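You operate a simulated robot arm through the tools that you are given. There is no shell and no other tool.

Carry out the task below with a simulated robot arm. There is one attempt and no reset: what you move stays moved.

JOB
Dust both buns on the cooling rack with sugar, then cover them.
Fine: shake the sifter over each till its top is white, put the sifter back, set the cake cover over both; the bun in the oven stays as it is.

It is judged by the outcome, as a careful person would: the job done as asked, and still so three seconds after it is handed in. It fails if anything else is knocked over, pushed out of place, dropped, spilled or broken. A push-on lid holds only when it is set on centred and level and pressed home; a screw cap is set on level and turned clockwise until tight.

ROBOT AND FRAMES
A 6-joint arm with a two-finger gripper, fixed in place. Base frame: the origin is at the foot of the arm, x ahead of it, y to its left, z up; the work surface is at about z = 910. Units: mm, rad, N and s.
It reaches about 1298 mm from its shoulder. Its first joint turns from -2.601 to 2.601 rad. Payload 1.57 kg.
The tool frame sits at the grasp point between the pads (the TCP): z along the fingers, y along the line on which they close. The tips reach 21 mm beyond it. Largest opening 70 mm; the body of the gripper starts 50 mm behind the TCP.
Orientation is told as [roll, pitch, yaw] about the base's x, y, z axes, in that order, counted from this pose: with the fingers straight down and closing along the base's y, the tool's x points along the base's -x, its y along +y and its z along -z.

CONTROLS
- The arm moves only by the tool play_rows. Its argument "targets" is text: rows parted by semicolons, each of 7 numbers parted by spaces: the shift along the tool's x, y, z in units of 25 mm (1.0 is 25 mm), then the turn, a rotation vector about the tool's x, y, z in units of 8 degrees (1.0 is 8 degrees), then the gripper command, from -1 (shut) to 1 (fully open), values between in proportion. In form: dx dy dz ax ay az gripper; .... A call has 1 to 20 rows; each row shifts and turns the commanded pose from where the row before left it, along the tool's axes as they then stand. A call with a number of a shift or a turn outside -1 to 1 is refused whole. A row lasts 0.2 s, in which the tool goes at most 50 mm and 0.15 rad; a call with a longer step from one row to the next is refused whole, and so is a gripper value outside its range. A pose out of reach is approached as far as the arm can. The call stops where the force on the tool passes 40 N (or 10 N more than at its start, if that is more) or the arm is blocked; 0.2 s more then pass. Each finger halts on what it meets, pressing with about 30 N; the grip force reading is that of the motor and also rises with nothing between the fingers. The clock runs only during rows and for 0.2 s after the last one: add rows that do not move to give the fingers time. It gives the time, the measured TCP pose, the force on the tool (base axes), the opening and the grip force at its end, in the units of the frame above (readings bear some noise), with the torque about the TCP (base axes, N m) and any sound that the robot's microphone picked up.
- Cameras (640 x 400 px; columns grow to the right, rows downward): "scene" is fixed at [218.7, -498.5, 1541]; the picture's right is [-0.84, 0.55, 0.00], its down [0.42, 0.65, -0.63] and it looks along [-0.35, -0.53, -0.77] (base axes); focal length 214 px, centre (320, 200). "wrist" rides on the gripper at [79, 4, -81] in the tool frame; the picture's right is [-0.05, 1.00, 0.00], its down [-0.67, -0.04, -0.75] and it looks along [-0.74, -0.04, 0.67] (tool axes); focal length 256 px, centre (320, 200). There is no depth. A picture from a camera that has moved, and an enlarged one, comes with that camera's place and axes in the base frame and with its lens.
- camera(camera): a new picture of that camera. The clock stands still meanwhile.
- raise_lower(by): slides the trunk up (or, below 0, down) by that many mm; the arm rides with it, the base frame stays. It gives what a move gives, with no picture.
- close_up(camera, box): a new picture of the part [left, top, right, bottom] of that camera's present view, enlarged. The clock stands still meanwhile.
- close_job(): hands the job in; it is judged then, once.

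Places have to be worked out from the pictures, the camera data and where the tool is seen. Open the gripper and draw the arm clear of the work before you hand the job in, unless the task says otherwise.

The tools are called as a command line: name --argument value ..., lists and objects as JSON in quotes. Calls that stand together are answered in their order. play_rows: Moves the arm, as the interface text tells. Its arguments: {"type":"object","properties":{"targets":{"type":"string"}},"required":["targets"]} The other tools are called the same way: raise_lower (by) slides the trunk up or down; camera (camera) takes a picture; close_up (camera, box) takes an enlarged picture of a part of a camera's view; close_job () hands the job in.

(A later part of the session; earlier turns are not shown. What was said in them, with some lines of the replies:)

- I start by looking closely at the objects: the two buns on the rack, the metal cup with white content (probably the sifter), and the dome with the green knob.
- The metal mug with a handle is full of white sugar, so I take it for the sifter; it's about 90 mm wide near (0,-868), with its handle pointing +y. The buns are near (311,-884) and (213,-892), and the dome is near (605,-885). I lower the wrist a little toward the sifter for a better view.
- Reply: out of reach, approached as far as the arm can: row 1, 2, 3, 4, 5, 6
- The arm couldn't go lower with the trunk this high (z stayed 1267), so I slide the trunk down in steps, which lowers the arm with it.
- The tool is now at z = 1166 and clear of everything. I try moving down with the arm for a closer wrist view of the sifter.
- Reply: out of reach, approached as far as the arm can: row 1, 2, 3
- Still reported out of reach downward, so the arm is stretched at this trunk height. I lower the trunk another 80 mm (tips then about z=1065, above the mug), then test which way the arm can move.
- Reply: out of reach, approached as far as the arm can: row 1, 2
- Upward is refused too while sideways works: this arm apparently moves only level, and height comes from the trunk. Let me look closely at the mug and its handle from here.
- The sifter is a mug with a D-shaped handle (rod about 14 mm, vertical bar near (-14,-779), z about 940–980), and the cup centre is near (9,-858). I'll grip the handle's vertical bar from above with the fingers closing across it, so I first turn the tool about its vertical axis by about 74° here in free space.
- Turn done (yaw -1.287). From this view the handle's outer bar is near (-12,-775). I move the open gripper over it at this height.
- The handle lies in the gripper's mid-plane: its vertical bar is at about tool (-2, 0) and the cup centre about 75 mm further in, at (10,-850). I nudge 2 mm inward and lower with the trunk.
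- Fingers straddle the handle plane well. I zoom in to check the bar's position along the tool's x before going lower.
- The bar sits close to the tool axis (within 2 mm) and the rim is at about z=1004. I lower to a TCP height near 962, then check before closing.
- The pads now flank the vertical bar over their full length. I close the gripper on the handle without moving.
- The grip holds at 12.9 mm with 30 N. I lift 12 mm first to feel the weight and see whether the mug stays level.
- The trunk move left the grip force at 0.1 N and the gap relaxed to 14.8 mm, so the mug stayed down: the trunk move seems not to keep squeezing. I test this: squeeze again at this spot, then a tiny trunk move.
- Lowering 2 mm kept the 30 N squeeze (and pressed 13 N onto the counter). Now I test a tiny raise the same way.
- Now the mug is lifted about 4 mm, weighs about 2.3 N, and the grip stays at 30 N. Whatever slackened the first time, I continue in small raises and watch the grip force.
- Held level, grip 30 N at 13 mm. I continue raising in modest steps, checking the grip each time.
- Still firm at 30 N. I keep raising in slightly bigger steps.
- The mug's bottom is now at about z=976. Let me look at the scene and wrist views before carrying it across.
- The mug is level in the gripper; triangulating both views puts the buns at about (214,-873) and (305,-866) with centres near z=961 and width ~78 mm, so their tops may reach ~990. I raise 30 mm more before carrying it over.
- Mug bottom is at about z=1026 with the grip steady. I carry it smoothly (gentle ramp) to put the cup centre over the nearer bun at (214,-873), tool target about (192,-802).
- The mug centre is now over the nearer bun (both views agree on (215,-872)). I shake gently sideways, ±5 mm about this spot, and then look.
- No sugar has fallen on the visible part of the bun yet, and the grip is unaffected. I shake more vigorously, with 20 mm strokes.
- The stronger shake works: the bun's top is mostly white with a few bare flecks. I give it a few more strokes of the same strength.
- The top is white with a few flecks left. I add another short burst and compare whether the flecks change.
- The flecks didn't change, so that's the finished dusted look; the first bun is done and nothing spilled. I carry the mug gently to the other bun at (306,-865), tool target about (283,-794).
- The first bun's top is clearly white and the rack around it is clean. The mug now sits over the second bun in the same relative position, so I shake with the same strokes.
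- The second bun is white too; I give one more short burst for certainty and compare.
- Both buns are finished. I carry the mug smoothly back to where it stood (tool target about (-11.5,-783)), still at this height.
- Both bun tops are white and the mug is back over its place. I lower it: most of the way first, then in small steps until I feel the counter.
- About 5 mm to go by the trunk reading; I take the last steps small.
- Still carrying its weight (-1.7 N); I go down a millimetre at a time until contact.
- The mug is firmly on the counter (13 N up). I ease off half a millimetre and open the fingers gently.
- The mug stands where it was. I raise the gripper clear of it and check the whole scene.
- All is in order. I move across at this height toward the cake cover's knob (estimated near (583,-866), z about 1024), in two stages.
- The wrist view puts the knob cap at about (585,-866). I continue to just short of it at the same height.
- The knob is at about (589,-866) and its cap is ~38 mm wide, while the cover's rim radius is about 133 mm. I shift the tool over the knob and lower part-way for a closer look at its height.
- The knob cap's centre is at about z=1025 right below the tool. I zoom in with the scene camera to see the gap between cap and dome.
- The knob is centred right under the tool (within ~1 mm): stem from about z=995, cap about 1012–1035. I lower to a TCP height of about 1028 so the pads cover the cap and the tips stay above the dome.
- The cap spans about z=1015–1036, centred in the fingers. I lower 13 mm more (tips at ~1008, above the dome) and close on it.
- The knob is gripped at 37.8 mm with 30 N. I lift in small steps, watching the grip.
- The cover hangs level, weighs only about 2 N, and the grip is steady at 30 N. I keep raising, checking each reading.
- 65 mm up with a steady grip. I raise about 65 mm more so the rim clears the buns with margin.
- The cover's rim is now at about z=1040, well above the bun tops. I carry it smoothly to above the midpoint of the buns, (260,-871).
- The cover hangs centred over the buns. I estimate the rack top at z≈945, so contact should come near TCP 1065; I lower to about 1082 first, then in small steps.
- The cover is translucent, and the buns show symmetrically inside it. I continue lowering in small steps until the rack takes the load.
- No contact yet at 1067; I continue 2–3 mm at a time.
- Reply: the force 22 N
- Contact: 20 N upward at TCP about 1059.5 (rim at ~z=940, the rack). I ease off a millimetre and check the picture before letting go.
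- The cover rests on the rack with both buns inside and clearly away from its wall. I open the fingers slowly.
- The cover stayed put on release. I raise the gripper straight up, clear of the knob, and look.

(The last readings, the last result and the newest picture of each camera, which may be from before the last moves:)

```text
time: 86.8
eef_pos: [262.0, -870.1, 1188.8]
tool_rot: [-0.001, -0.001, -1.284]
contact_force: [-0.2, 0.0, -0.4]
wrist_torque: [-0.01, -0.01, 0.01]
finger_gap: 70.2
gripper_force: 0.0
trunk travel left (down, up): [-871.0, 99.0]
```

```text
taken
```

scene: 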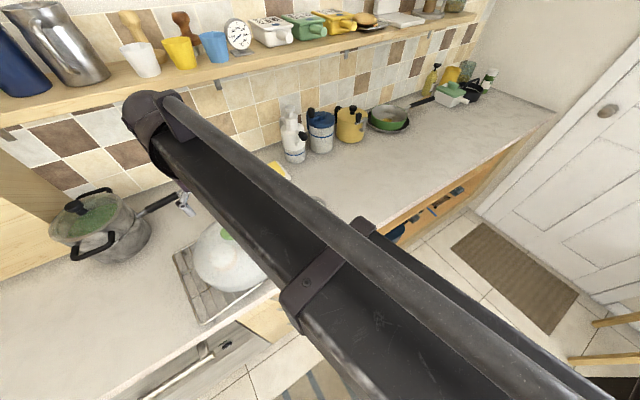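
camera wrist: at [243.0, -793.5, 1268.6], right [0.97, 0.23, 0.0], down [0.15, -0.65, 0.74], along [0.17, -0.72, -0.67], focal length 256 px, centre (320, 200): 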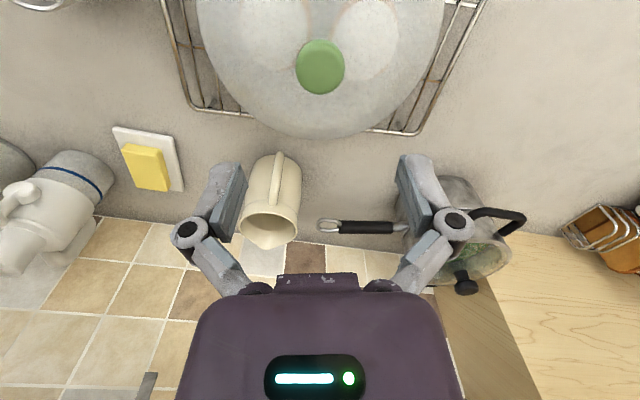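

The cover sits flat on the rack. I withdraw the arm sideways at this height, away from the work, to get an unobstructed view.

play_rows --targets "0.25 -0.46 0 0 0 0 1; 0.5 -0.917 0 0 0 0 1; 0.5 -0.917 0 0 0 0 1; 0.5 -0.917 0 0 0 0 1; 0.5 -0.917 0 0 0 0 1; 0.5 -0.917 0 0 0 0 1; 0.5 -0.917 0 0 0 0 1; 0.5 -0.917 0 0 0 0 1; 0.5 -0.917 0 0 0 0 1; 0.5 -0.917 0 0 0 0 1; 0.5 -0.917 0 0 0 0 1; 0.5 -0.917 0 0 0 0 1; 0.5 -0.917 0 0 0 0 1; 0.5 -0.917 0 0 0 0 1; 0.5 -0.917 0 0 0 0 1; 0.5 -0.917 0 0 0 0 1; 0.5 -0.917 0 0 0 0 1; 0.25 -0.46 0 0 0 0 1; 0 0 0 0 0 0 1"

camera --camera "scene"

close_up --camera "scene" --box '[150, 170, 350, 340]'

```text
time: 90.8
eef_pos: [-172.0, -775.6, 1189.7]
tool_rot: [0.0, -0.002, -1.283]
contact_force: [0.0, -0.4, -0.3]
wrist_torque: [0.0, 0.06, -0.02]
finger_gap: 70.1
gripper_force: 0.1
trunk travel left (down, up): [-871.0, 99.0]
```

```text
taken
```

scene: 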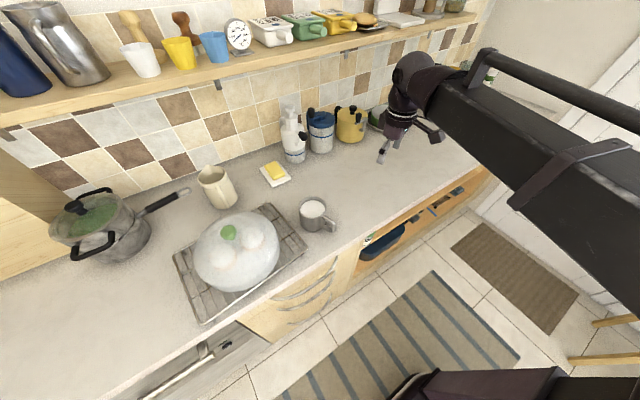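

```text
2.35 times, centred on (250, 255) of scene
camera zoom: at [218.7, -498.5, 1541.0], right [-0.84, 0.55, 0.0], down [0.42, 0.65, -0.63], along [-0.35, -0.53, -0.77], focal length 505 px, centre (485, 71)
```

zoom: 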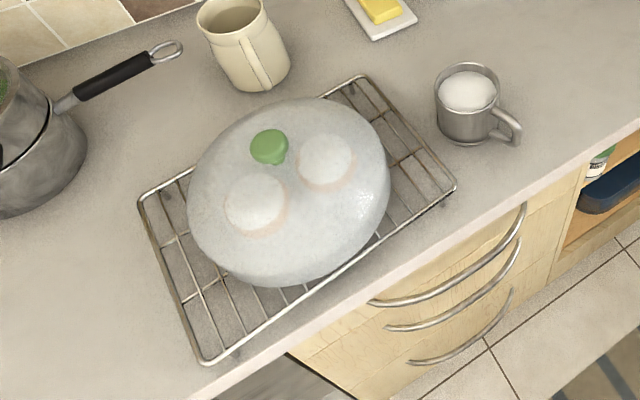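

The final view shows both sugared buns under the cover, which sits flat on the rack. The rack has not moved, the sifter is back in its place, and nothing else was disturbed. The gripper is open and the arm clear, so I hand the job in.

close_job

```text
The job is handed in.
```

Both buns on the cooling rack are dusted white, and the cake cover is set over them, resting flat on the rack. The job is handed in; no verdict has come back yet.

- **Dusting:** I shook the sifter over each bun until its top was white. A few small brown flecks still showed, and extra shaking didn't change them.
- **First lift:** the gripper went slack the first time I lifted the sifter, and the sifter shifted a few millimetres on the counter. I saw no sugar spill then. I gripped it again and it held from there on.
- **Sifter:** it is back where it stood.
- **Everything else:** the rack did not move and nothing else was knocked. I did not go near the oven. The gripper was open and the arm clear when I handed in.
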